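You operate a simulated robot arm through the tools that you are given. There is no shell and no other tool.

Carry out the task below with a simulated robot arm. There is one attempt and no reset: what you move stays moved.

JOB
Close the gap under the jaw block with the one white shim that fits.
Fine: the gap display shows its figure. Turn the red switch off before you free the block lever; push that shim in, tighten the lever, then switch on again. Where these are worked on the way, their far stop is far enough and under half their travel is too little: block lever, red switch.

Only the result counts: the job must be done as asked and must still hold three seconds after the hand-in. Knocking over, shifting, dropping, spilling or breaking anything else fails it.

ROBOT AND FRAMES
A 6-joint arm with a two-finger parallel gripper, fixed in place. Base frame: the origin is on the floor under the middle of its stand, x ahead of it, y to its left, z up. Units: m, degrees, N and s.
With the tool pointing down near the work surface it reaches from about 0.22 to 0.66 m from the base axis. Its first joint turns from -66.0 to 66.0 degrees. Payload 2.9 kg.
The TCP is the grasp point between the finger pads, 0.03 m short of the fingertips. In the tool frame z runs along the fingers and y along their closing line. Largest opening 0.11 m; finger width 0.02, thickness 0.01; the body of the gripper, 0.048 by 0.112 m, starts 0.055 m behind the TCP.
Orientation is told as [roll, pitch, yaw] about the base's x, y, z axes, in that order, counted from this pose: with the fingers straight down and closing along the base's y, the tool's x points along the base's -x, its y along +y and its z along -z.

CONTROLS
- The arm moves only by the tool jog_arm. Its argument "plan" is a list that holds one entry, the list of rows, each a list of 6 numbers: the shift along the tool's x, y, z in m, then the turn, a rotation vector about the tool's x, y, z in degrees. In form: [[[tx, ty, tz, wx, wy, wz], ...]]. A call has 1 to 20 rows; each row shifts and turns the commanded pose from where the row before left it, along the tool's axes as they then stand. "grip" is the gripper command, from -1 (shut) to 1 (fully open), values between in proportion, set as the call begins (left out, the last holds). A row lasts 0.2 s, in which the tool goes at most 0.05 m and 8.6 degrees; a call with a longer step from one row to the next is refused whole, and so is a gripper value outside its range. Where a pose cannot be reached the arm comes as near as it can. A force on the tool above 70 N (or 10 N above the force at the start of the call, whichever is more), or a blocked arm, ends the call early, and 0.2 s more pass. Each finger travels about 0.108 m/s and halts on what it meets, pressing with about 44 N; the grip force reading is that of the motor and also rises with nothing between the fingers. The clock runs only during rows and for 0.2 s after the last one: add rows that do not move to give the fingers time. The reply holds the time, the measured pose of the TCP, the force on the tool along the base axes, the opening and the grip force, in the units named above and with some noise, with the torque about the TCP (base axes, N m) and any sound that the robot's microphone picked up, and new pictures: "show" is both (left out), scene, wrist or none.
- Cameras (640 x 400 px; columns grow to the right, rows downward): "scene" is fixed at [0.0625, 0.4194, 1.3879]; the picture's right is [-0.89, -0.46, 0.00], its down [-0.25, 0.47, -0.85] and it looks along [0.39, -0.75, -0.53] (base axes); focal length 318 px, centre (320, 200). "wrist" rides on the gripper at [0.072, 0.017, -0.103] in the tool frame; the picture's right is [-0.23, 0.97, 0.00], its down [-0.76, -0.18, -0.62] and it looks along [-0.61, -0.14, 0.78] (tool axes); focal length 222 px, centre (320, 200). There is no depth. A picture from a camera that has moved, and an enlarged one, comes with that camera's place and axes in the base frame and with its lens.
- zoom(camera, box): a new picture of the part [left, top, right, bottom] of that camera's present view, enlarged. The clock stands still meanwhile.
- hand_in(): hands the job in; it is judged then, once.

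Places have to be worked out from the pictures, the camera data and where the tool is seen. Open the gripper and draw the arm clear of the work before you hand the job in, unless the task says otherwise.

The tools are called after "Request:" by a JSON object that holds its "name" and its "arguments". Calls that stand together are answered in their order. jog_arm: Moves the arm, as the interface text tells. Its arguments: {"type":"object","properties":{"plan":{"type":"array"},"grip":{"type":"number"},"show":{"type":"string","enum":["both","scene","wrist","none"]}},"required":["plan"]} The other tools are called the same way: zoom (camera, box) takes an enlarged picture of a part of a camera's view; hand_in () hands the job in.

At the start:

```text
clock: 0.0
position: [0.363, -0.0259, 1.1353]
tcp_rot: [0.0, 0.0, 0.0]
ft_force: [0.5, -0.2, 0.2]
ft_torque: [0.0, 0.02, -0.03]
opening: 0.1097
finger_force: 0.0
```

scene: 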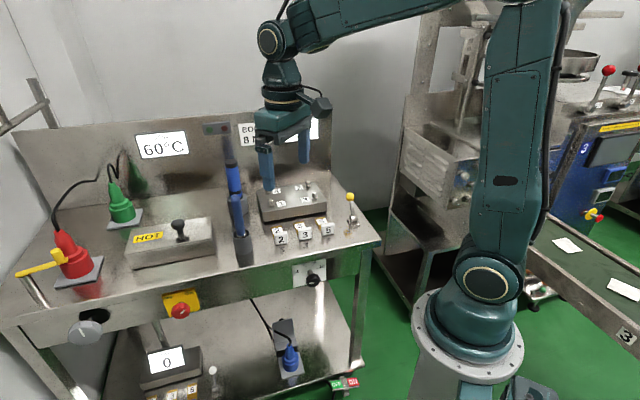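
wrist: 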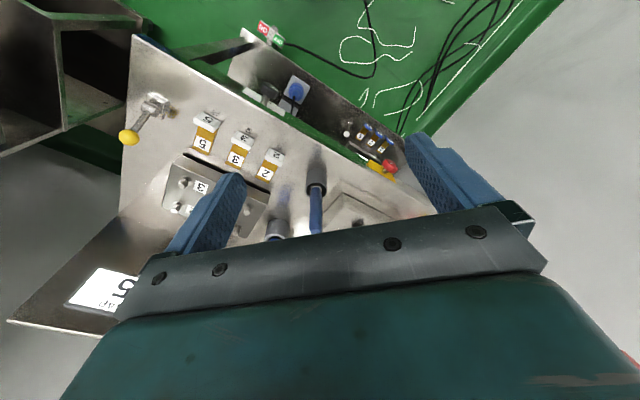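

I'll begin by taking enlarged views of the scene to identify the jaw block, shims, lever, switch and display.

Request:
{"name": "zoom", "arguments": {"camera": "scene", "box": [230, 160, 390, 260]}}

Request:
{"name": "zoom", "arguments": {"camera": "scene", "box": [0, 200, 200, 325]}}

Request:
{"name": "zoom", "arguments": {"camera": "scene", "box": [100, 280, 300, 400]}}

Request:
{"name": "zoom", "arguments": {"camera": "wrist", "box": [100, 80, 320, 220]}}

Request:
{"name": "zoom", "arguments": {"camera": "scene", "box": [120, 110, 340, 250]}}

Request:
{"name": "zoom", "arguments": {"camera": "scene", "box": [400, 0, 640, 150]}}

Request:
{"name": "zoom", "arguments": {"camera": "scene", "box": [240, 240, 400, 400]}}

```text
4.00 times, centred on (310, 210) of scene
camera zoom: at [0.0625, 0.4194, 1.3879], right [-0.89, -0.46, 0.0], down [-0.25, 0.47, -0.85], along [0.39, -0.75, -0.53], focal length 1272 px, centre (360, 160)
```

zoom: 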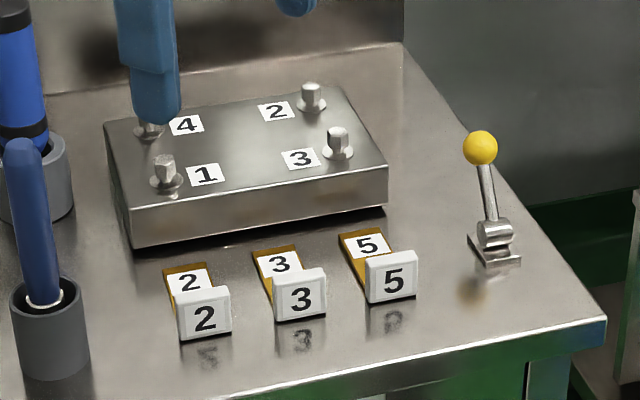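

```text
3.20 times, centred on (100, 262) of scene
camera zoom: at [0.0625, 0.4194, 1.3879], right [-0.89, -0.46, 0.0], down [-0.25, 0.47, -0.85], along [0.39, -0.75, -0.53], focal length 1018 px, centre (1024, 0)
```

zoom: 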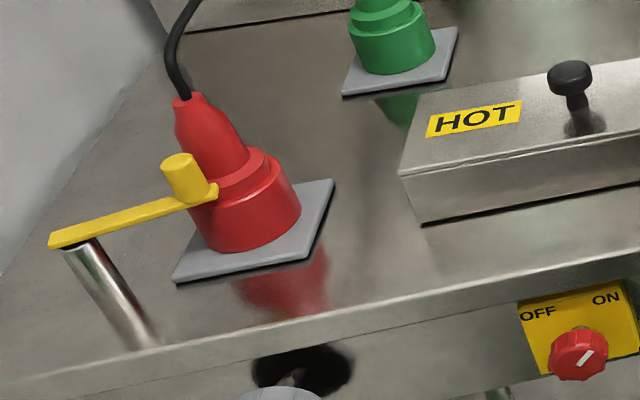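

```text
3.20 times, centred on (200, 340) of scene
camera zoom: at [0.0625, 0.4194, 1.3879], right [-0.89, -0.46, 0.0], down [-0.25, 0.47, -0.85], along [0.39, -0.75, -0.53], focal length 1018 px, centre (704, -248)
```

zoom: 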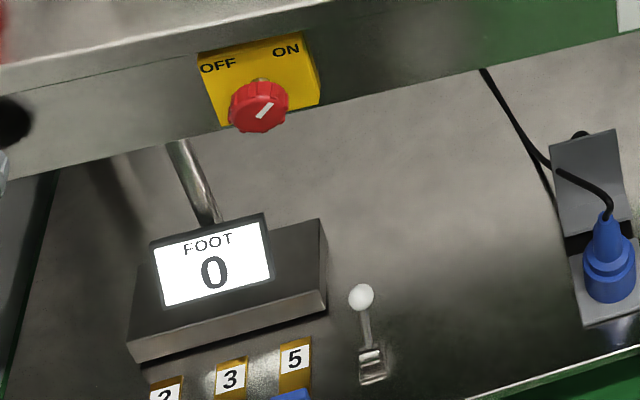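

```text
2.86 times, centred on (210, 150) of wrist
camera zoom: at [0.2904, -0.0089, 1.2382], right [0.23, 0.97, 0.0], down [0.76, -0.18, 0.62], along [0.61, -0.14, -0.78], focal length 635 px, centre (634, 343)
```

zoom: 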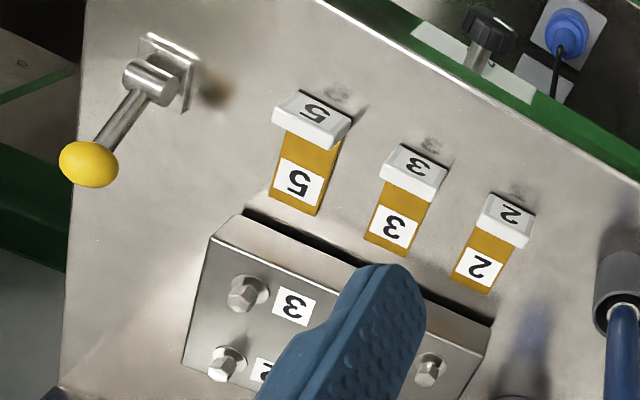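

```text
2.86 times, centred on (230, 180) of scene
camera zoom: at [0.0625, 0.4194, 1.3879], right [-0.89, -0.46, 0.0], down [-0.25, 0.47, -0.85], along [0.39, -0.75, -0.53], focal length 909 px, centre (577, 257)
```

zoom: 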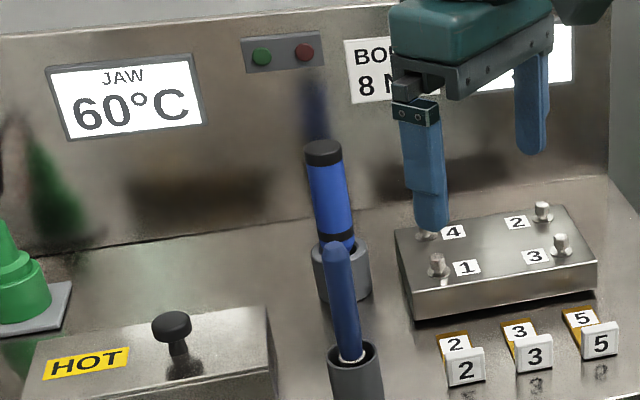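

```text
2.67 times, centred on (520, 75) of scene
camera zoom: at [0.0625, 0.4194, 1.3879], right [-0.89, -0.46, 0.0], down [-0.25, 0.47, -0.85], along [0.39, -0.75, -0.53], focal length 848 px, centre (-213, 533)
```

zoom: 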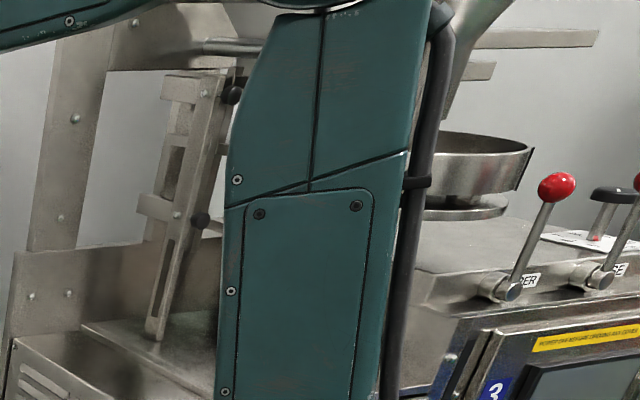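

```text
2.50 times, centred on (320, 320) of scene
camera zoom: at [0.0625, 0.4194, 1.3879], right [-0.89, -0.46, 0.0], down [-0.25, 0.47, -0.85], along [0.39, -0.75, -0.53], focal length 795 px, centre (320, -100)
```

zoom: 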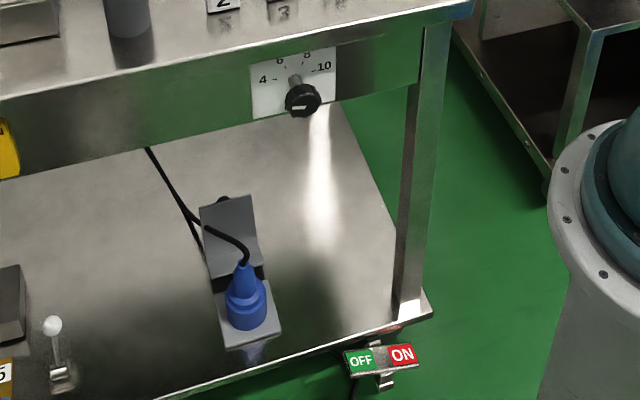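

Next I'll check the partly hidden displays at the back panel through both cameras.

Request:
{"name": "zoom", "arguments": {"camera": "wrist", "box": [0, 220, 160, 340]}}

Request:
{"name": "zoom", "arguments": {"camera": "scene", "box": [190, 100, 350, 200]}}

Request:
{"name": "zoom", "arguments": {"camera": "wrist", "box": [220, 10, 440, 180]}}

```text
3.33 times, centred on (80, 280) of wrist
camera zoom: at [0.2904, -0.0089, 1.2382], right [0.23, 0.97, 0.0], down [0.76, -0.18, 0.62], along [0.61, -0.14, -0.78], focal length 740 px, centre (1120, -67)
```

zoom: 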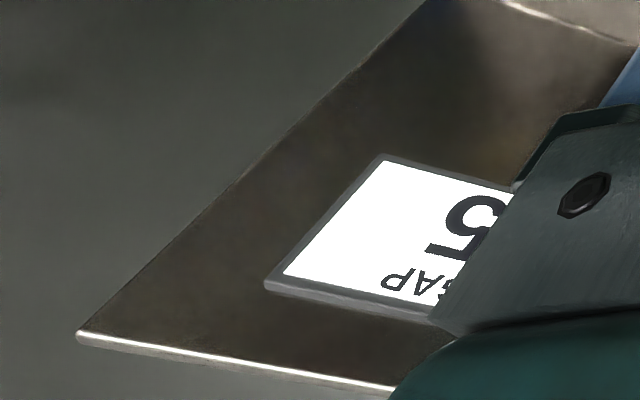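

```text
4.00 times, centred on (270, 150) of scene
camera zoom: at [0.0625, 0.4194, 1.3879], right [-0.89, -0.46, 0.0], down [-0.25, 0.47, -0.85], along [0.39, -0.75, -0.53], focal length 1272 px, centre (520, 400)
```

zoom: 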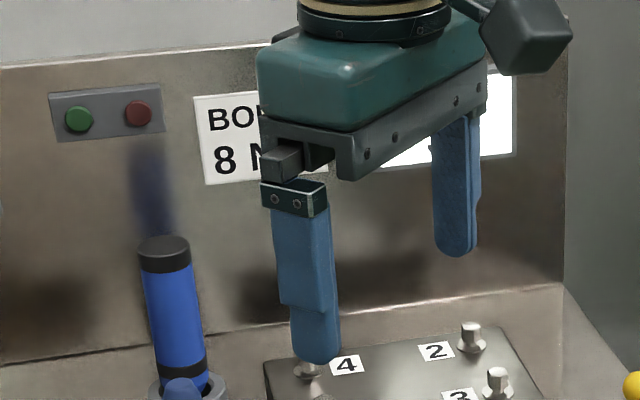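

```text
2.35 times, centred on (330, 95) of wrist
camera zoom: at [0.2904, -0.0089, 1.2382], right [0.23, 0.97, 0.0], down [0.76, -0.18, 0.62], along [0.61, -0.14, -0.78], focal length 523 px, centre (296, 447)
```

zoom: 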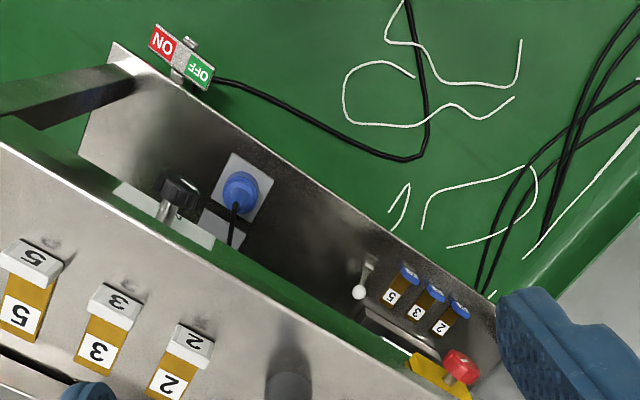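

The arm's gripper hides the GAP display at the back panel. I estimate the bench top is near z≈0.79 with its front edge running about 45° to x; I'll slide the tool in +x/+y at the same height, which is free space, to uncover the display.

Request:
{"name": "jog_arm", "arguments": {"plan": [[[-0.03, 0.035, 0, 0, 0, 0], [-0.03, 0.035, 0, 0, 0, 0], [-0.03, 0.035, 0, 0, 0, 0], [0, 0.035, 0, 0, 0, 0], [0, 0, 0, 0, 0, 0]]], "grip": 1, "show": "both"}}

```text
clock: 1.2
position: [0.4527, 0.1133, 1.1354]
tcp_rot: [0.0, 0.0, 0.1]
ft_force: [-0.3, 0.0, 0.7]
ft_torque: [0.04, 0.0, -0.01]
opening: 0.1099
finger_force: 0.1
camera wrist: at [0.38, 0.131, 1.2374], right [0.23, 0.97, 0.0], down [0.76, -0.18, 0.62], along [0.61, -0.14, -0.78], focal length 222 px, centre (320, 200)
```

scene: 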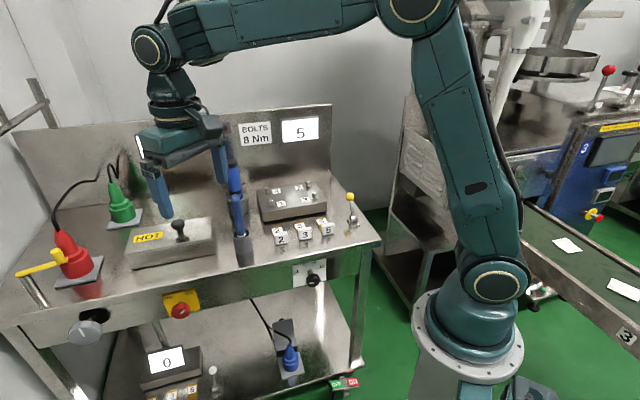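
wrist: 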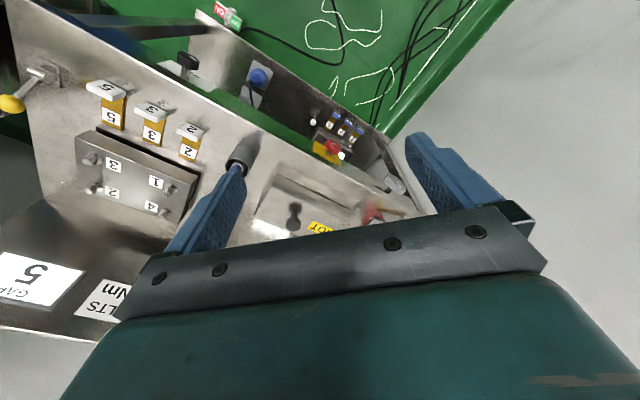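

The GAP display now shows; I'll zoom on it and on the block, shims, lever and switch.

Request:
{"name": "zoom", "arguments": {"camera": "scene", "box": [220, 105, 340, 180]}}

Request:
{"name": "zoom", "arguments": {"camera": "scene", "box": [245, 175, 385, 262]}}

Request:
{"name": "zoom", "arguments": {"camera": "wrist", "box": [0, 50, 240, 200]}}

Request:
{"name": "zoom", "arguments": {"camera": "wrist", "box": [240, 80, 440, 240]}}

Request:
{"name": "zoom", "arguments": {"camera": "scene", "box": [140, 275, 220, 325]}}

Request:
{"name": "zoom", "arguments": {"camera": "wrist", "box": [0, 240, 140, 340]}}

```text
5.33 times, centred on (280, 142) of scene
camera zoom: at [0.0625, 0.4194, 1.3879], right [-0.89, -0.46, 0.0], down [-0.25, 0.47, -0.85], along [0.39, -0.75, -0.53], focal length 1696 px, centre (533, 507)
```

zoom: 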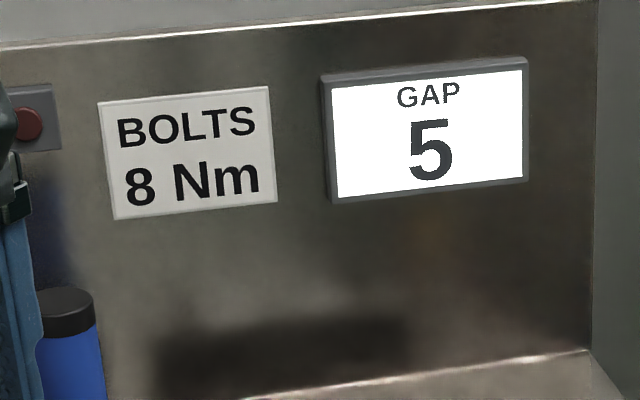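

```text
4.57 times, centred on (315, 218) of scene
camera zoom: at [0.0625, 0.4194, 1.3879], right [-0.89, -0.46, 0.0], down [-0.25, 0.47, -0.85], along [0.39, -0.75, -0.53], focal length 1454 px, centre (343, 115)
```

zoom: 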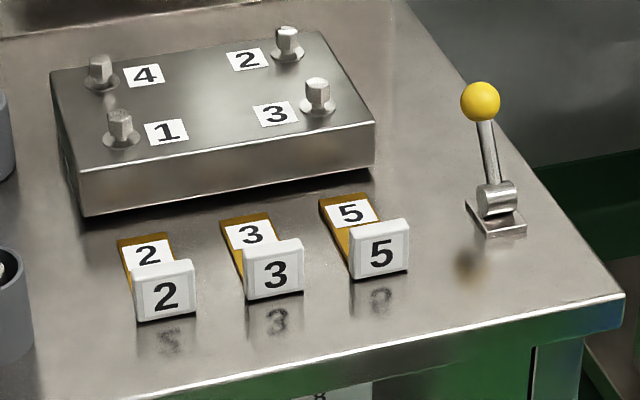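

```text
2.67 times, centred on (120, 125) of wrist
camera zoom: at [0.38, 0.131, 1.2374], right [0.23, 0.97, 0.0], down [0.76, -0.18, 0.62], along [0.61, -0.14, -0.78], focal length 592 px, centre (853, 400)
```

zoom: 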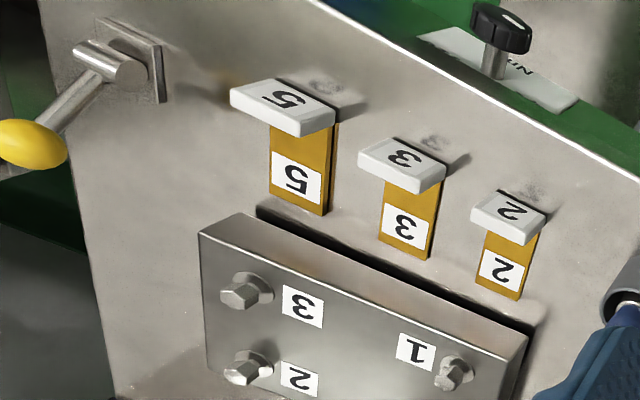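

```text
2.50 times, centred on (340, 160) of wrist
camera zoom: at [0.38, 0.131, 1.2374], right [0.23, 0.97, 0.0], down [0.76, -0.18, 0.62], along [0.61, -0.14, -0.78], focal length 555 px, centre (270, 300)
```

zoom: 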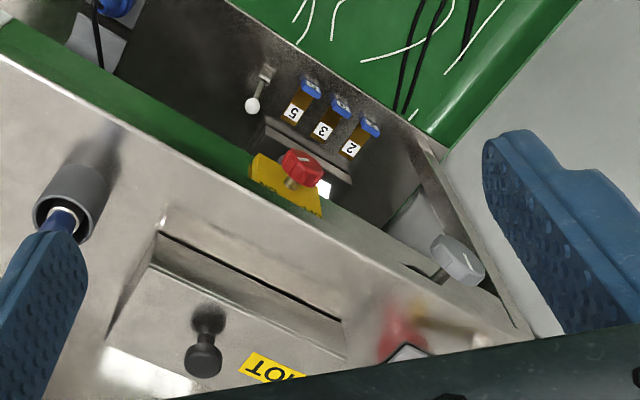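

```text
8.00 times, centred on (180, 300) of scene
camera zoom: at [0.0625, 0.4194, 1.3879], right [-0.89, -0.46, 0.0], down [-0.25, 0.47, -0.85], along [0.39, -0.75, -0.53], focal length 2544 px, centre (1440, -600)
```

zoom: 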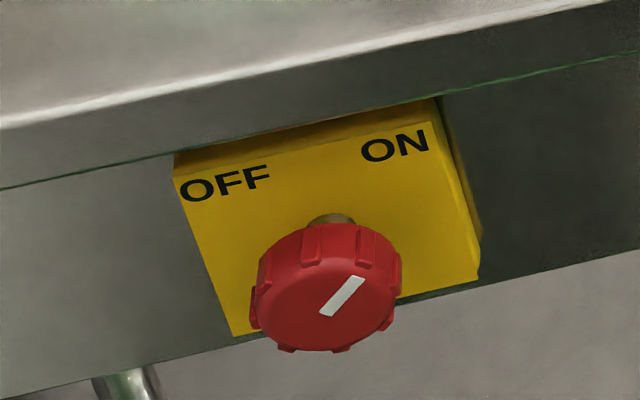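

```text
4.00 times, centred on (70, 290) of wrist
camera zoom: at [0.38, 0.131, 1.2374], right [0.23, 0.97, 0.0], down [0.76, -0.18, 0.62], along [0.61, -0.14, -0.78], focal length 888 px, centre (1320, -160)
```

zoom: 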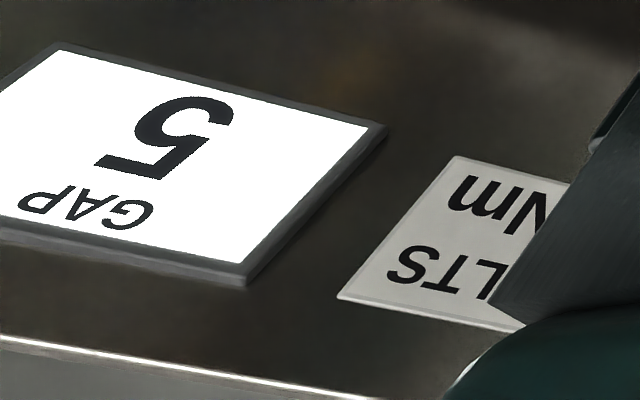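

The display reads GAP 5, so the white "5" shim is the one to push. By two-view triangulation: red knob face ≈(0.622, 0.107, 0.718) with its axis pointing inward along (0.71,-0.71,0); lever ball ≈(0.368,-0.372,0.868), shim‑5 handle ≈(0.383,-0.252,0.81). The pointer is at ON. I'll first turn the tool in free air to point horizontally at the apron.

Request:
{"name": "jog_arm", "arguments": {"plan": [[[0, 0, 0, 0, 0, 7.5], [0, 0, 0, 0, 0, 7.5], [0, 0, 0, 0, 0, 7.5], [0, 0, 0, 0, 0, 7.5], [0, 0, 0, 0, 0, 7.5], [0, 0, 0, 0, 0, 7.5], [0, 0, 0, 0, -7.5, 0], [0, 0, 0, 0, -7.5, 0], [0, 0, 0, 0, -7.5, 0], [0, 0, 0, 0, -7.5, 0], [0, 0, 0, 0, -7.5, 0], [0, 0, 0, 0, -7.5, 0], [0, 0, 0, 0, 0, 0]]], "show": "both"}}

```text
clock: 4.0
position: [0.4527, 0.1141, 1.1359]
tcp_rot: [0.1, -45.2, -45.0]
ft_force: [0.3, 0.5, 0.1]
ft_torque: [0.03, 0.04, 0.02]
opening: 0.1099
finger_force: 0.1
camera wrist: at [0.3772, 0.2144, 1.1564], right [0.8, 0.58, 0.16], down [-0.06, -0.19, 0.98], along [0.59, -0.79, -0.12], focal length 222 px, centre (320, 200)
```

scene: 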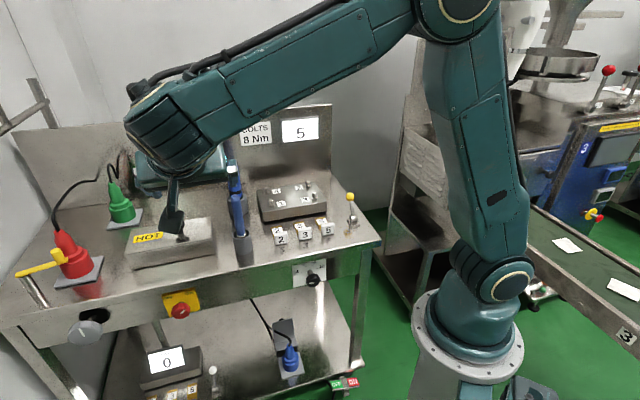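
wrist: 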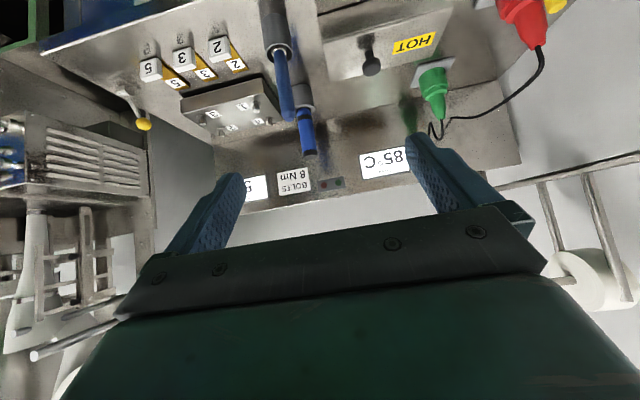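

The tool is tilted 45° as planned. The JAW display seems to have changed, so I'll zoom to read it while the clock stands still.

Request:
{"name": "zoom", "arguments": {"camera": "wrist", "box": [230, 130, 430, 220]}}

Request:
{"name": "zoom", "arguments": {"camera": "wrist", "box": [80, 30, 320, 180]}}

```text
3.20 times, centred on (330, 175) of wrist
camera zoom: at [0.3772, 0.2144, 1.1564], right [0.8, 0.58, 0.16], down [-0.06, -0.19, 0.98], along [0.59, -0.79, -0.12], focal length 711 px, centre (288, 280)
```

zoom: 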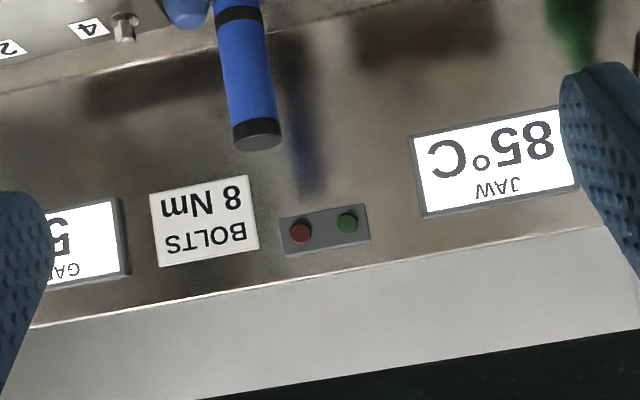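

```text
2.67 times, centred on (200, 105) of wrist
camera zoom: at [0.3772, 0.2144, 1.1564], right [0.8, 0.58, 0.16], down [-0.06, -0.19, 0.98], along [0.59, -0.79, -0.12], focal length 592 px, centre (640, 453)
```

zoom: 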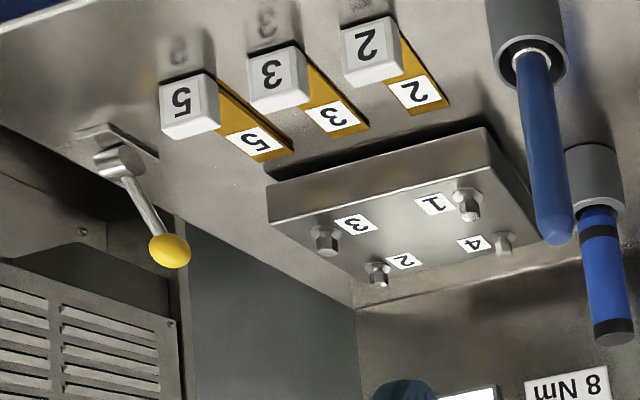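

JAW is warming (85 °C), GAP still 5. I continue: finish the pitch to horizontal, then move to a standoff in front of the apron while descending part-way.

Request:
{"name": "jog_arm", "arguments": {"plan": [[[0, 0, 0, 0, -7.5, 0], [0, 0, 0, 0, -7.5, 0], [0, 0, 0, 0, -7.5, 0], [0, 0, 0, 0, -7.5, 0], [0, 0, 0, 0, -7.5, 0], [0, 0, 0, 0, -7.5, 0], [0.045, 0.0165, 0, 0, 0, 0], [0.045, 0.0165, 0, 0, 0, 0], [0.045, 0.0165, 0, 0, 0, 0], [0.045, 0.0165, 0, 0, 0, 0], [0.045, 0.0165, 0, 0, 0, 0], [0.045, 0.0165, 0, 0, 0, 0], [0.045, 0.0156, 0, 0, 0, 0]]], "show": "both"}}

```text
clock: 6.8
position: [0.5074, 0.2122, 0.8219]
tcp_rot: [1.0, -81.0, -45.1]
ft_force: [0.1, 0.2, -0.1]
ft_torque: [0.0, -0.01, 0.01]
opening: 0.11
finger_force: 0.0
out of reach, approached as far as the arm can: row 5, 6, 13
camera wrist: at [0.4388, 0.3038, 0.7653], right [0.7, 0.67, 0.23], down [-0.48, 0.22, 0.85], along [0.52, -0.71, 0.48], focal length 222 px, centre (320, 200)
```

scene: 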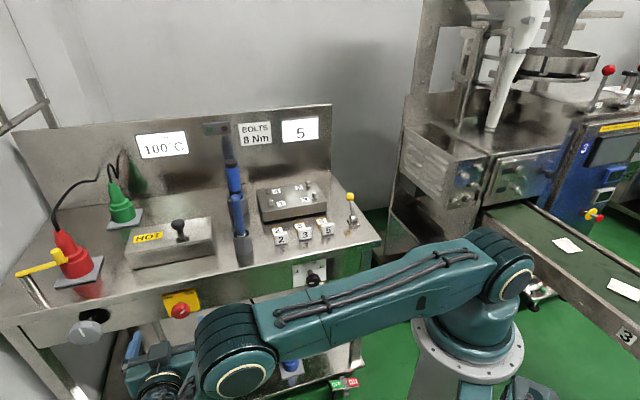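
wrist: 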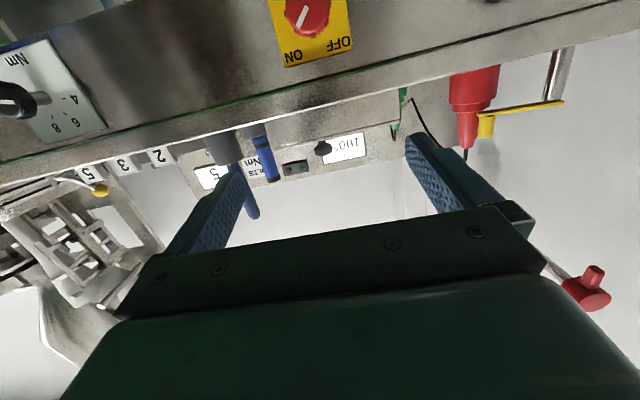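

Temperature is 100 °C and the arm stopped a little short (pitch −81°, about 3 cm short), probably near a joint limit at this standoff. I'll test a small step forward and down, toward the knob, to see whether the pose recovers.

Request:
{"name": "jog_arm", "arguments": {"plan": [[[0.02, 0, 0.02, 0, 0, 0], [0.02, 0, 0.01, 0, 0, 0], [0, 0, 0, 0, 0, 0]]], "show": "none"}}

```text
clock: 7.6
position: [0.5257, 0.1923, 0.7786]
tcp_rot: [0.5, -81.9, -45.1]
ft_force: [-0.3, 0.1, -0.5]
ft_torque: [-0.01, 0.04, 0.0]
opening: 0.11
finger_force: 0.1
```

The commanded pose follows the reached one and no out-of-reach was reported. I'll add the missing −8° pitch here and take a look.

Request:
{"name": "jog_arm", "arguments": {"plan": [[[0, 0, 0.01, 0, -4, 0], [0, 0, 0.01, 0, -4, 0], [0.02, 0, 0, 0, 0, 0], [0.02, 0, 0, 0, 0, 0], [0, 0, 0, 0, 0, 0]]], "show": "both"}}

```text
clock: 8.8
position: [0.578, 0.1474, 0.7352]
tcp_rot: [1.9, -86.7, -44.9]
ft_force: [0.5, -0.8, -0.3]
ft_torque: [0.01, 0.0, -0.01]
opening: 0.1101
finger_force: 0.1
out of reach, approached as far as the arm can: row 1, 2
camera wrist: at [0.5119, 0.2338, 0.6681], right [0.67, 0.7, 0.23], down [-0.55, 0.26, 0.8], along [0.5, -0.66, 0.56], focal length 222 px, centre (320, 200)
```

scene: 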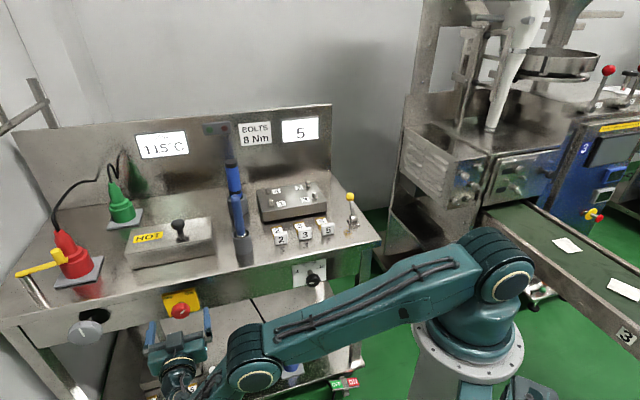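
wrist: 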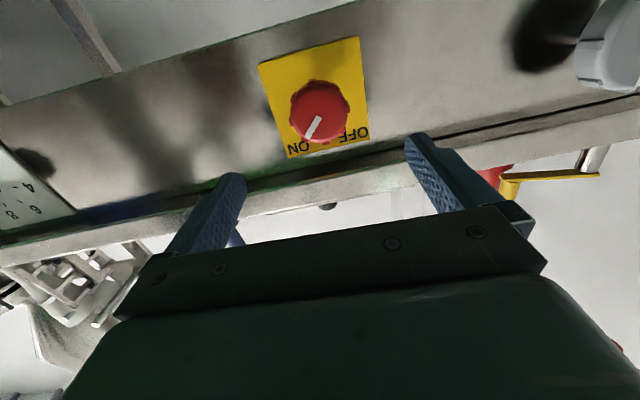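

Now the tool is nearly horizontal, right in front of the switch, at about 6 cm from the knob face. I'll zoom to locate the knob precisely in the wrist view.

Request:
{"name": "zoom", "arguments": {"camera": "wrist", "box": [240, 30, 400, 170]}}

Request:
{"name": "zoom", "arguments": {"camera": "scene", "box": [130, 280, 230, 400]}}

```text
2.86 times, centred on (320, 100) of wrist
camera zoom: at [0.5119, 0.2338, 0.6681], right [0.67, 0.7, 0.23], down [-0.55, 0.26, 0.8], along [0.5, -0.66, 0.56], focal length 635 px, centre (320, 486)
```

zoom: 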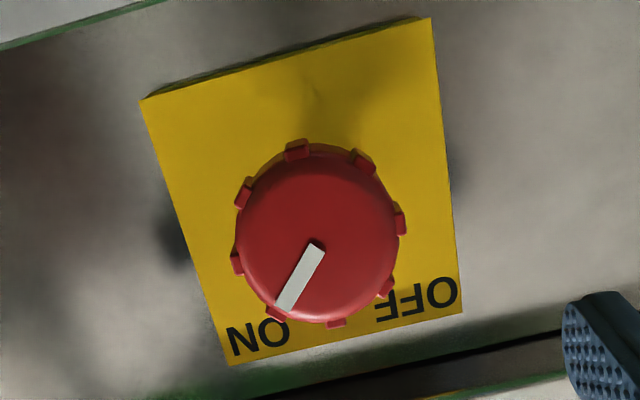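

```text
3.33 times, centred on (180, 340) of scene
camera zoom: at [0.0625, 0.4194, 1.3879], right [-0.89, -0.46, 0.0], down [-0.25, 0.47, -0.85], along [0.39, -0.75, -0.53], focal length 1060 px, centre (787, -267)
```

zoom: 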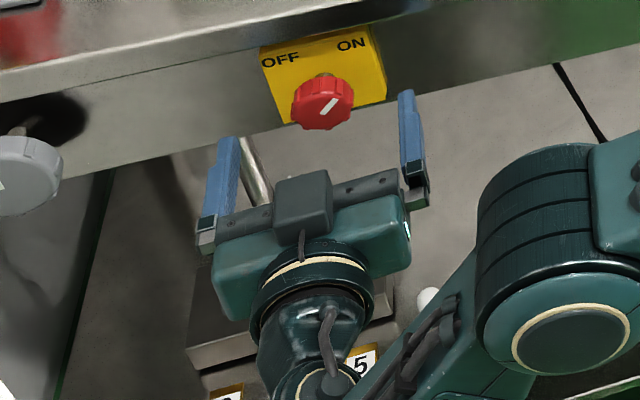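

Refined knob face centre ≈(0.632, 0.103, 0.710), diameter ≈4.4 cm. I'll centre on it (down 2.1 cm, 0.4 cm along u) and advance partway, then check.

Request:
{"name": "jog_arm", "arguments": {"plan": [[[0.0106, 0.0022, 0.01, 0, 0, 0], [0.0106, 0.0021, 0.01, 0, 0, 0], [0, 0, 0.015, 0, 0, 0], [0, 0, 0, 0, 0, 0]]], "show": "both"}}

```text
clock: 9.8
position: [0.6051, 0.1288, 0.7125]
tcp_rot: [2.2, -86.8, -45.1]
ft_force: [0.5, -0.3, 0.2]
ft_torque: [0.01, -0.02, -0.04]
opening: 0.1102
finger_force: 0.1
camera wrist: at [0.5381, 0.2158, 0.6454], right [0.67, 0.7, 0.23], down [-0.55, 0.26, 0.8], along [0.5, -0.66, 0.56], focal length 222 px, centre (320, 200)
```

scene: 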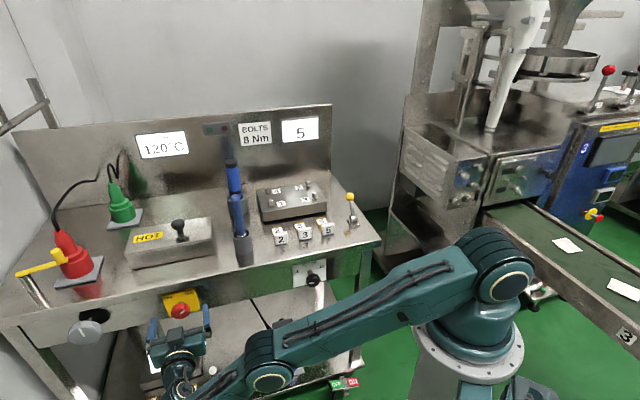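
wrist: 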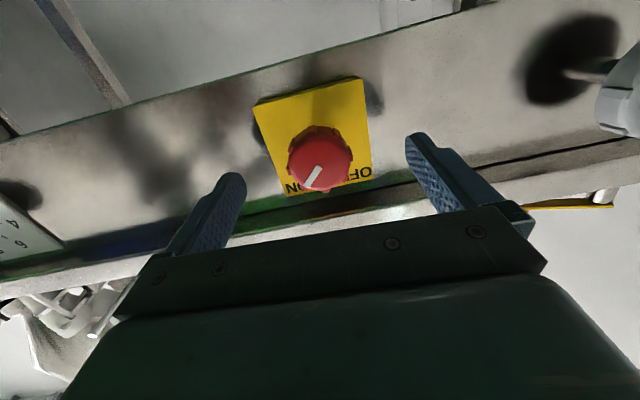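

The knob is centred in the wrist view (tool axis point about 3.6 cm ahead matches). I advance 2.8 cm so the fingertips straddle the knob without touching the yellow plate.

Request:
{"name": "jog_arm", "arguments": {"plan": [[[0, 0, 0.01, 0, 0, 0], [0, 0, 0.01, 0, 0, 0], [0, 0, 0.008, 0, 0, 0], [0, 0, 0, 0, 0, 0]]], "show": "wrist"}}

```text
clock: 10.8
position: [0.6263, 0.109, 0.7097]
tcp_rot: [1.7, -86.8, -44.6]
ft_force: [-1.1, -0.1, 1.0]
ft_torque: [-0.03, -0.03, -0.02]
opening: 0.1101
finger_force: 0.1
camera wrist: at [0.5596, 0.1963, 0.6424], right [0.67, 0.7, 0.23], down [-0.55, 0.26, 0.8], along [0.5, -0.66, 0.56], focal length 222 px, centre (320, 200)
```

wrist: 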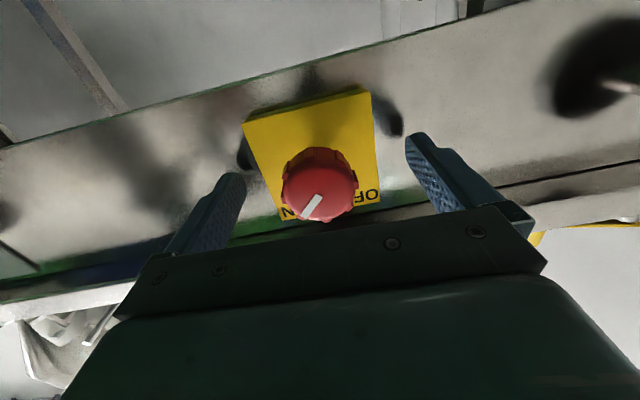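

I'll zoom to check how far the knob face is from the TCP before closing.

Request:
{"name": "zoom", "arguments": {"camera": "wrist", "box": [220, 80, 460, 230]}}

Request:
{"name": "zoom", "arguments": {"camera": "scene", "box": [130, 270, 230, 340]}}

```text
2.67 times, centred on (340, 155) of wrist
camera zoom: at [0.5596, 0.1963, 0.6424], right [0.67, 0.7, 0.23], down [-0.55, 0.26, 0.8], along [0.5, -0.66, 0.56], focal length 592 px, centre (267, 320)
```

zoom: 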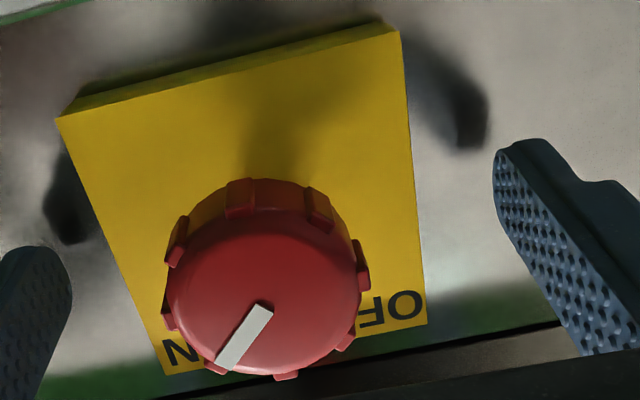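

```text
5.71 times, centred on (180, 305) of scene
camera zoom: at [0.0625, 0.4194, 1.3879], right [-0.89, -0.46, 0.0], down [-0.25, 0.47, -0.85], along [0.39, -0.75, -0.53], focal length 1817 px, centre (1120, -400)
```

zoom: 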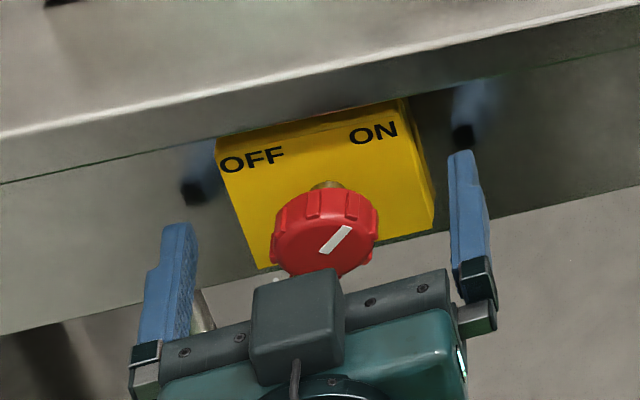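

Tips are about 2 cm past the knob face and about 1 cm short of the plate, with the knob centred. I close the gripper on it.

Request:
{"name": "jog_arm", "arguments": {"plan": [[[0, 0, 0, 0, 0, 0], [0, 0, 0, 0, 0, 0], [0, 0, 0, 0, 0, 0]]], "grip": -1, "show": "wrist"}}

```text
clock: 11.6
position: [0.6243, 0.109, 0.7102]
tcp_rot: [0.3, -86.6, -43.5]
ft_force: [-10.4, -5.5, 0.9]
ft_torque: [-0.19, -0.1, -1.46]
opening: 0.0796
finger_force: 45.0
camera wrist: at [0.559, 0.1952, 0.6423], right [0.68, 0.7, 0.23], down [-0.54, 0.27, 0.8], along [0.5, -0.66, 0.56], focal length 222 px, centre (320, 200)
```

wrist: 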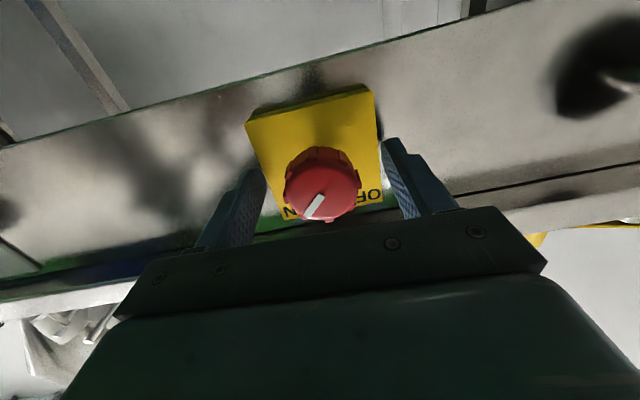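

The fingers stopped at 8 cm opening: the tips are catching the sides of the yellow box, so I'm a bit too deep. I reopen, back off 1.2 cm and check.

Request:
{"name": "jog_arm", "arguments": {"plan": [[[0, 0, 0, 0, 0, 0], [0, 0, 0, 0, 0, 0], [0, 0, -0.006, 0, 0, 0], [0, 0, -0.006, 0, 0, 0], [0, 0, 0, 0, 0, 0]]], "grip": 1, "show": "both"}}

Request:
{"name": "zoom", "arguments": {"camera": "wrist", "box": [220, 80, 460, 230]}}

Request:
{"name": "zoom", "arguments": {"camera": "scene", "box": [130, 270, 230, 340]}}

```text
clock: 12.8
position: [0.6171, 0.1183, 0.7101]
tcp_rot: [2.1, -86.7, -45.2]
ft_force: [0.5, -0.2, 0.1]
ft_torque: [-0.02, -0.02, -0.03]
opening: 0.1098
finger_force: 0.1
camera wrist: at [0.551, 0.2043, 0.643], right [0.67, 0.7, 0.23], down [-0.55, 0.26, 0.8], along [0.5, -0.66, 0.56], focal length 222 px, centre (320, 200)
```

scene: 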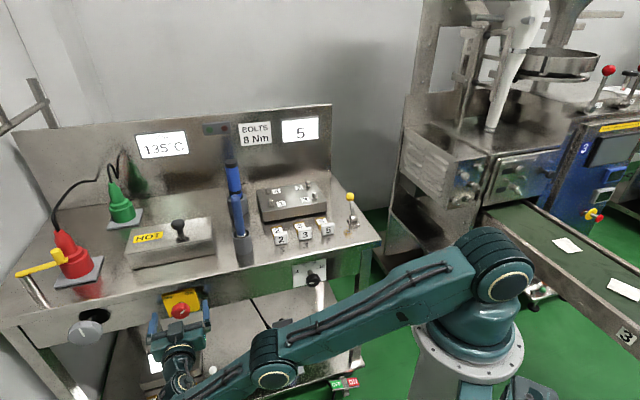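
wrist: 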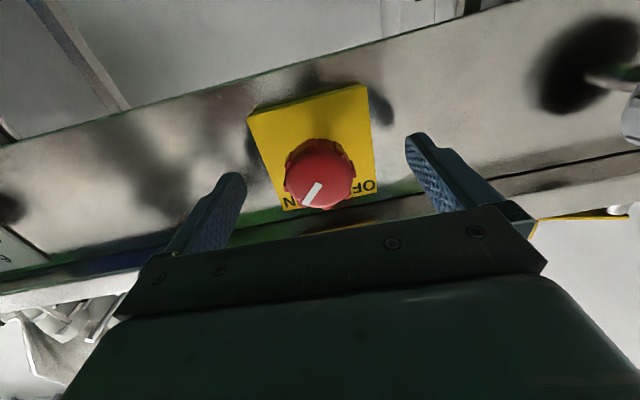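

```text
2.67 times, centred on (340, 155) of wrist
camera zoom: at [0.551, 0.2043, 0.643], right [0.67, 0.7, 0.23], down [-0.55, 0.26, 0.8], along [0.5, -0.66, 0.56], focal length 592 px, centre (267, 320)
```

zoom: 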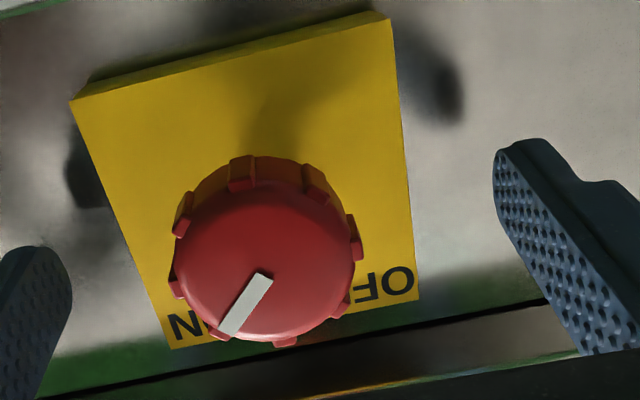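

```text
5.71 times, centred on (180, 305) of scene
camera zoom: at [0.0625, 0.4194, 1.3879], right [-0.89, -0.46, 0.0], down [-0.25, 0.47, -0.85], along [0.39, -0.75, -0.53], focal length 1817 px, centre (1120, -400)
```

zoom: 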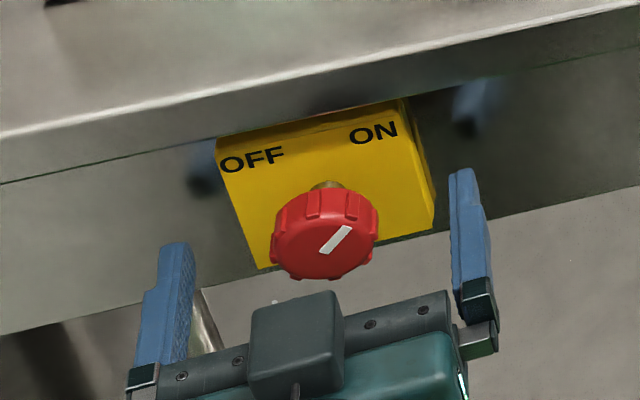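

Now the tips should be about 2 cm past the knob face and clear of the plate. I close again on the knob.

Request:
{"name": "jog_arm", "arguments": {"plan": [[[0, 0, 0, 0, 0, 0], [0, 0, 0, 0, 0, 0], [0, 0, 0, 0, 0, 0], [0, 0, 0, 0, 0, 0]]], "grip": -1, "show": "wrist"}}

```text
clock: 13.8
position: [0.6184, 0.1174, 0.7104]
tcp_rot: [1.6, -86.7, -44.6]
ft_force: [-5.6, -1.0, 2.0]
ft_torque: [-0.04, -0.03, -0.86]
opening: 0.0421
finger_force: 45.3
camera wrist: at [0.5508, 0.2038, 0.6429], right [0.67, 0.7, 0.23], down [-0.54, 0.26, 0.8], along [0.5, -0.66, 0.56], focal length 222 px, centre (320, 200)
```

wrist: 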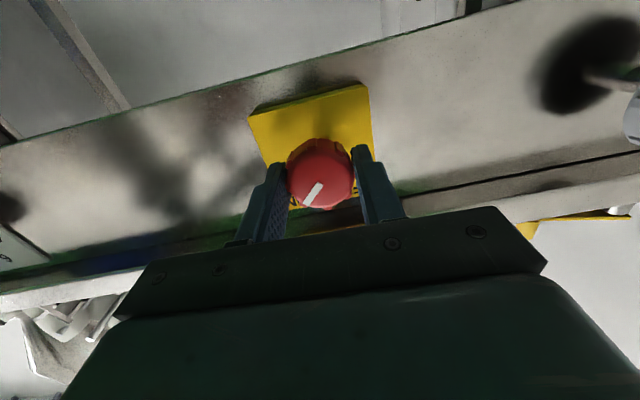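

Opening 4.2 cm: the knob is held. OFF lies counter‑clockwise seen from the front (negative about tool z); I turn −45° first and look.

Request:
{"name": "jog_arm", "arguments": {"plan": [[[0, 0, 0, 0, 0, -7.5], [0, 0, 0, 0, 0, -7.5], [0, 0, 0, 0, 0, -7.5], [0, 0, 0, 0, 0, -7.5], [0, 0, 0, 0, 0, -7.5], [0, 0, 0, 0, 0, -7.5], [0, 0, 0, 0, 0, 0]]], "show": "both"}}

Request:
{"name": "zoom", "arguments": {"camera": "scene", "box": [130, 270, 230, 340]}}

Request:
{"name": "zoom", "arguments": {"camera": "wrist", "box": [220, 80, 460, 230]}}

```text
clock: 15.4
position: [0.6174, 0.1165, 0.7099]
tcp_rot: [-85.6, -44.9, 43.7]
ft_force: [-13.7, -7.4, 5.2]
ft_torque: [-0.04, -0.07, -1.12]
opening: 0.0425
finger_force: 44.7
camera wrist: at [0.5132, 0.1616, 0.652], right [0.56, 0.64, -0.53], down [-0.14, 0.7, 0.7], along [0.82, -0.31, 0.49], focal length 222 px, centre (320, 200)
```

scene: 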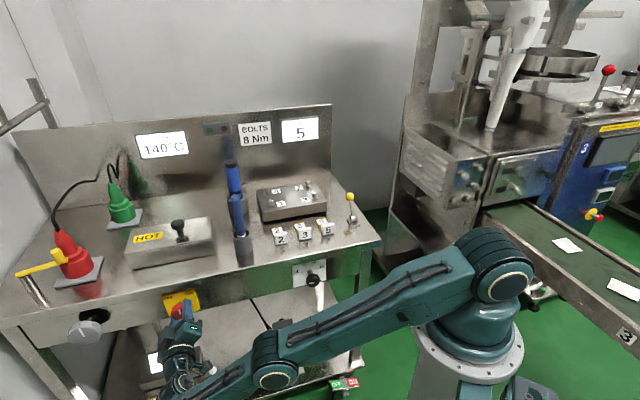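
wrist: 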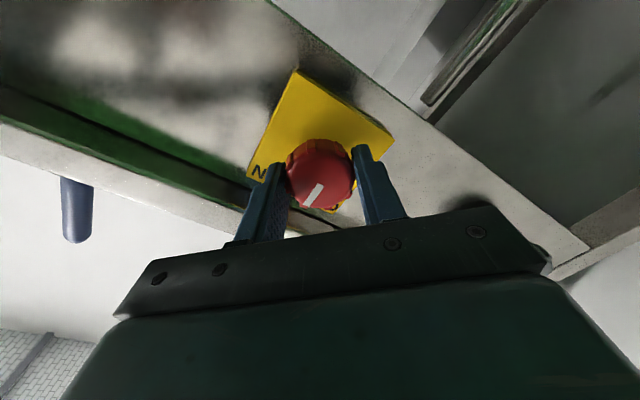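

```text
5.71 times, centred on (180, 305) of scene
camera zoom: at [0.0622, 0.4193, 1.388], right [-0.89, -0.46, 0.0], down [-0.25, 0.47, -0.85], along [0.39, -0.75, -0.53], focal length 1817 px, centre (1120, -400)
```

zoom: 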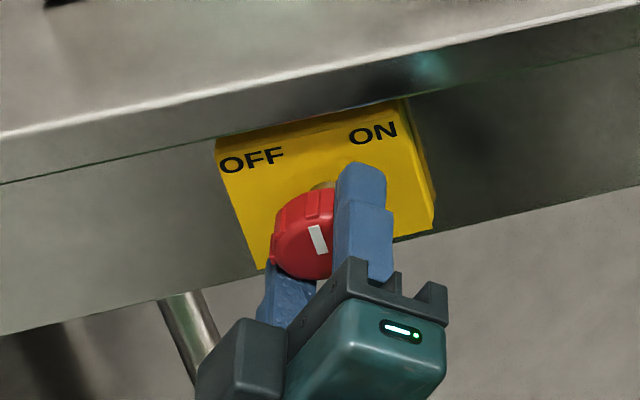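

```text
2.67 times, centred on (340, 155) of wrist
camera zoom: at [0.5132, 0.1616, 0.652], right [0.56, 0.64, -0.53], down [-0.14, 0.7, 0.7], along [0.82, -0.31, 0.49], focal length 592 px, centre (267, 320)
```

zoom: 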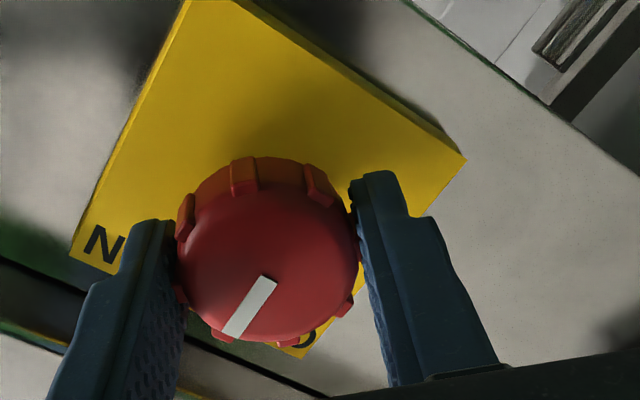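

The knob turned with the gripper (pointer now just left of vertical). I continue counter‑clockwise toward the OFF stop.

Request:
{"name": "jog_arm", "arguments": {"plan": [[[0, 0, 0, 0, 0, -6], [0, 0, 0, 0, 0, -6], [0, 0, 0, 0, 0, -6], [0, 0, 0, 0, 0, -6], [0, 0, 0, 0, 0, -6], [0, 0, 0, 0, 0, 0]]], "show": "both"}}

Request:
{"name": "zoom", "arguments": {"camera": "scene", "box": [130, 270, 230, 340]}}

Request:
{"name": "zoom", "arguments": {"camera": "wrist", "box": [220, 80, 460, 230]}}

```text
clock: 16.8
position: [0.618, 0.1161, 0.7101]
tcp_rot: [-86.7, -15.0, 46.1]
ft_force: [-3.7, -14.2, 4.4]
ft_torque: [-0.36, -0.25, -0.8]
opening: 0.0425
finger_force: 45.2
camera wrist: at [0.4965, 0.1412, 0.6804], right [0.29, 0.38, -0.88], down [0.03, 0.91, 0.4], along [0.96, -0.14, 0.25], focal length 222 px, centre (320, 200)
```

scene: 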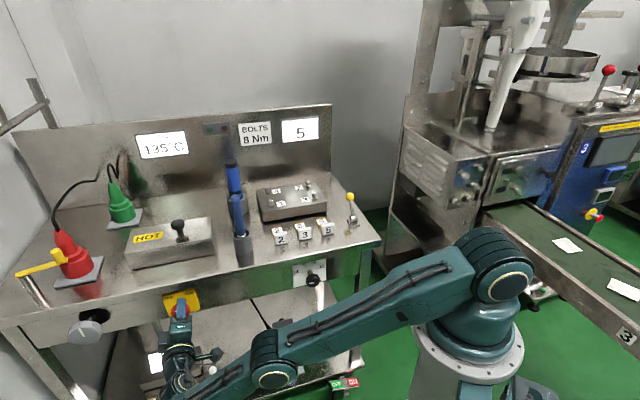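
wrist: 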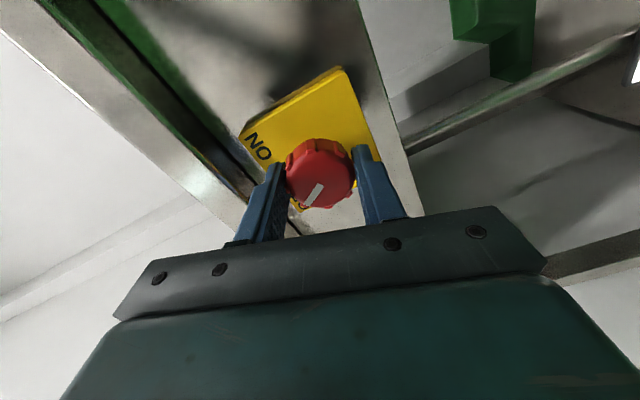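

```text
5.71 times, centred on (180, 305) of scene
camera zoom: at [0.0624, 0.4192, 1.388], right [-0.89, -0.46, 0.0], down [-0.25, 0.47, -0.85], along [0.39, -0.75, -0.53], focal length 1817 px, centre (1120, -400)
```

zoom: 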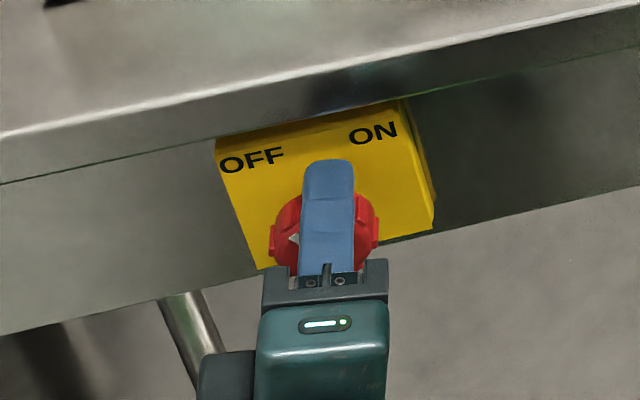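

```text
2.67 times, centred on (340, 155) of wrist
camera zoom: at [0.4965, 0.1412, 0.6804], right [0.29, 0.38, -0.88], down [0.03, 0.91, 0.4], along [0.96, -0.14, 0.25], focal length 592 px, centre (267, 320)
```

zoom: 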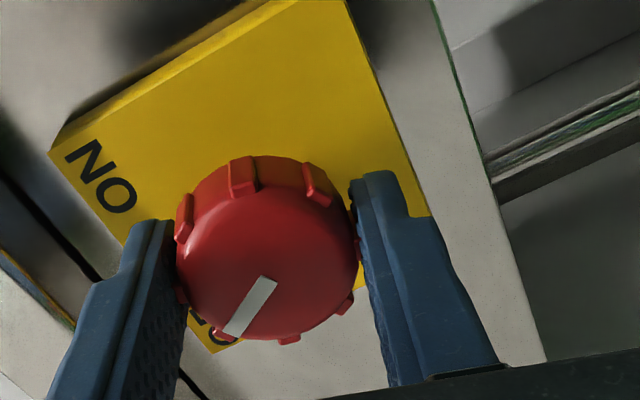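

The JAW temperature is falling (135 °C), so heating is off; the knob hasn't hit its stop yet. I continue gently to the far stop.

Request:
{"name": "jog_arm", "arguments": {"plan": [[[0, 0, 0, 0, 0, -5], [0, 0, 0, 0, 0, -5], [0, 0, 0, 0, 0, -5], [0, 0, 0, 0, 0, -5], [0, 0, 0, 0, 0, 0]]], "show": "wrist"}}

Request:
{"name": "zoom", "arguments": {"camera": "scene", "box": [130, 270, 230, 340]}}

Request:
{"name": "zoom", "arguments": {"camera": "wrist", "box": [220, 80, 460, 230]}}

```text
clock: 18.0
position: [0.6192, 0.1186, 0.7106]
tcp_rot: [-86.8, 4.8, 47.4]
ft_force: [4.7, -10.8, 6.7]
ft_torque: [-0.39, -1.07, -0.02]
opening: 0.0422
finger_force: 45.6
camera wrist: at [0.4931, 0.1356, 0.7048], right [0.06, 0.14, -0.99], down [0.07, 0.99, 0.15], along [1.0, -0.08, 0.05], focal length 222 px, centre (320, 200)
```

wrist: 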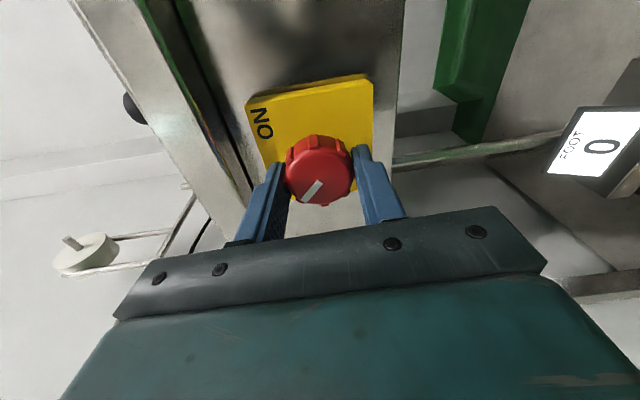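

```text
5.71 times, centred on (180, 305) of scene
camera zoom: at [0.0624, 0.4192, 1.388], right [-0.89, -0.46, 0.0], down [-0.25, 0.47, -0.85], along [0.39, -0.75, -0.53], focal length 1817 px, centre (1120, -400)
```

zoom: 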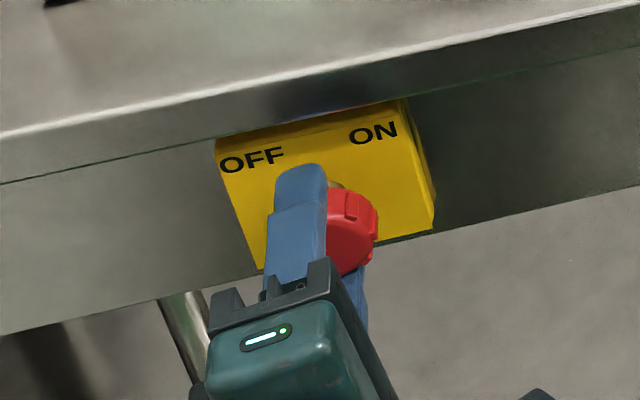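

```text
2.67 times, centred on (340, 155) of wrist
camera zoom: at [0.4931, 0.1356, 0.7048], right [0.06, 0.14, -0.99], down [0.07, 0.99, 0.15], along [1.0, -0.08, 0.05], focal length 592 px, centre (267, 320)
```

zoom: 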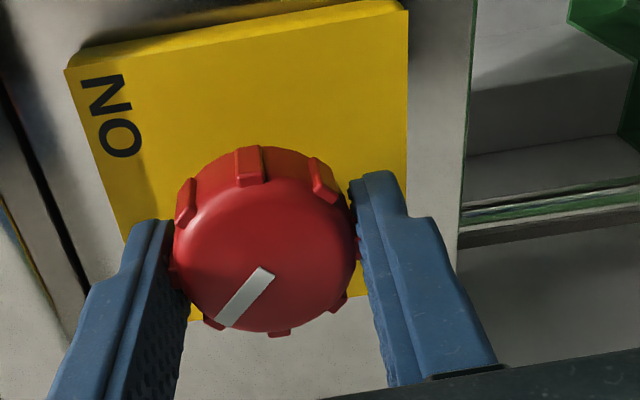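

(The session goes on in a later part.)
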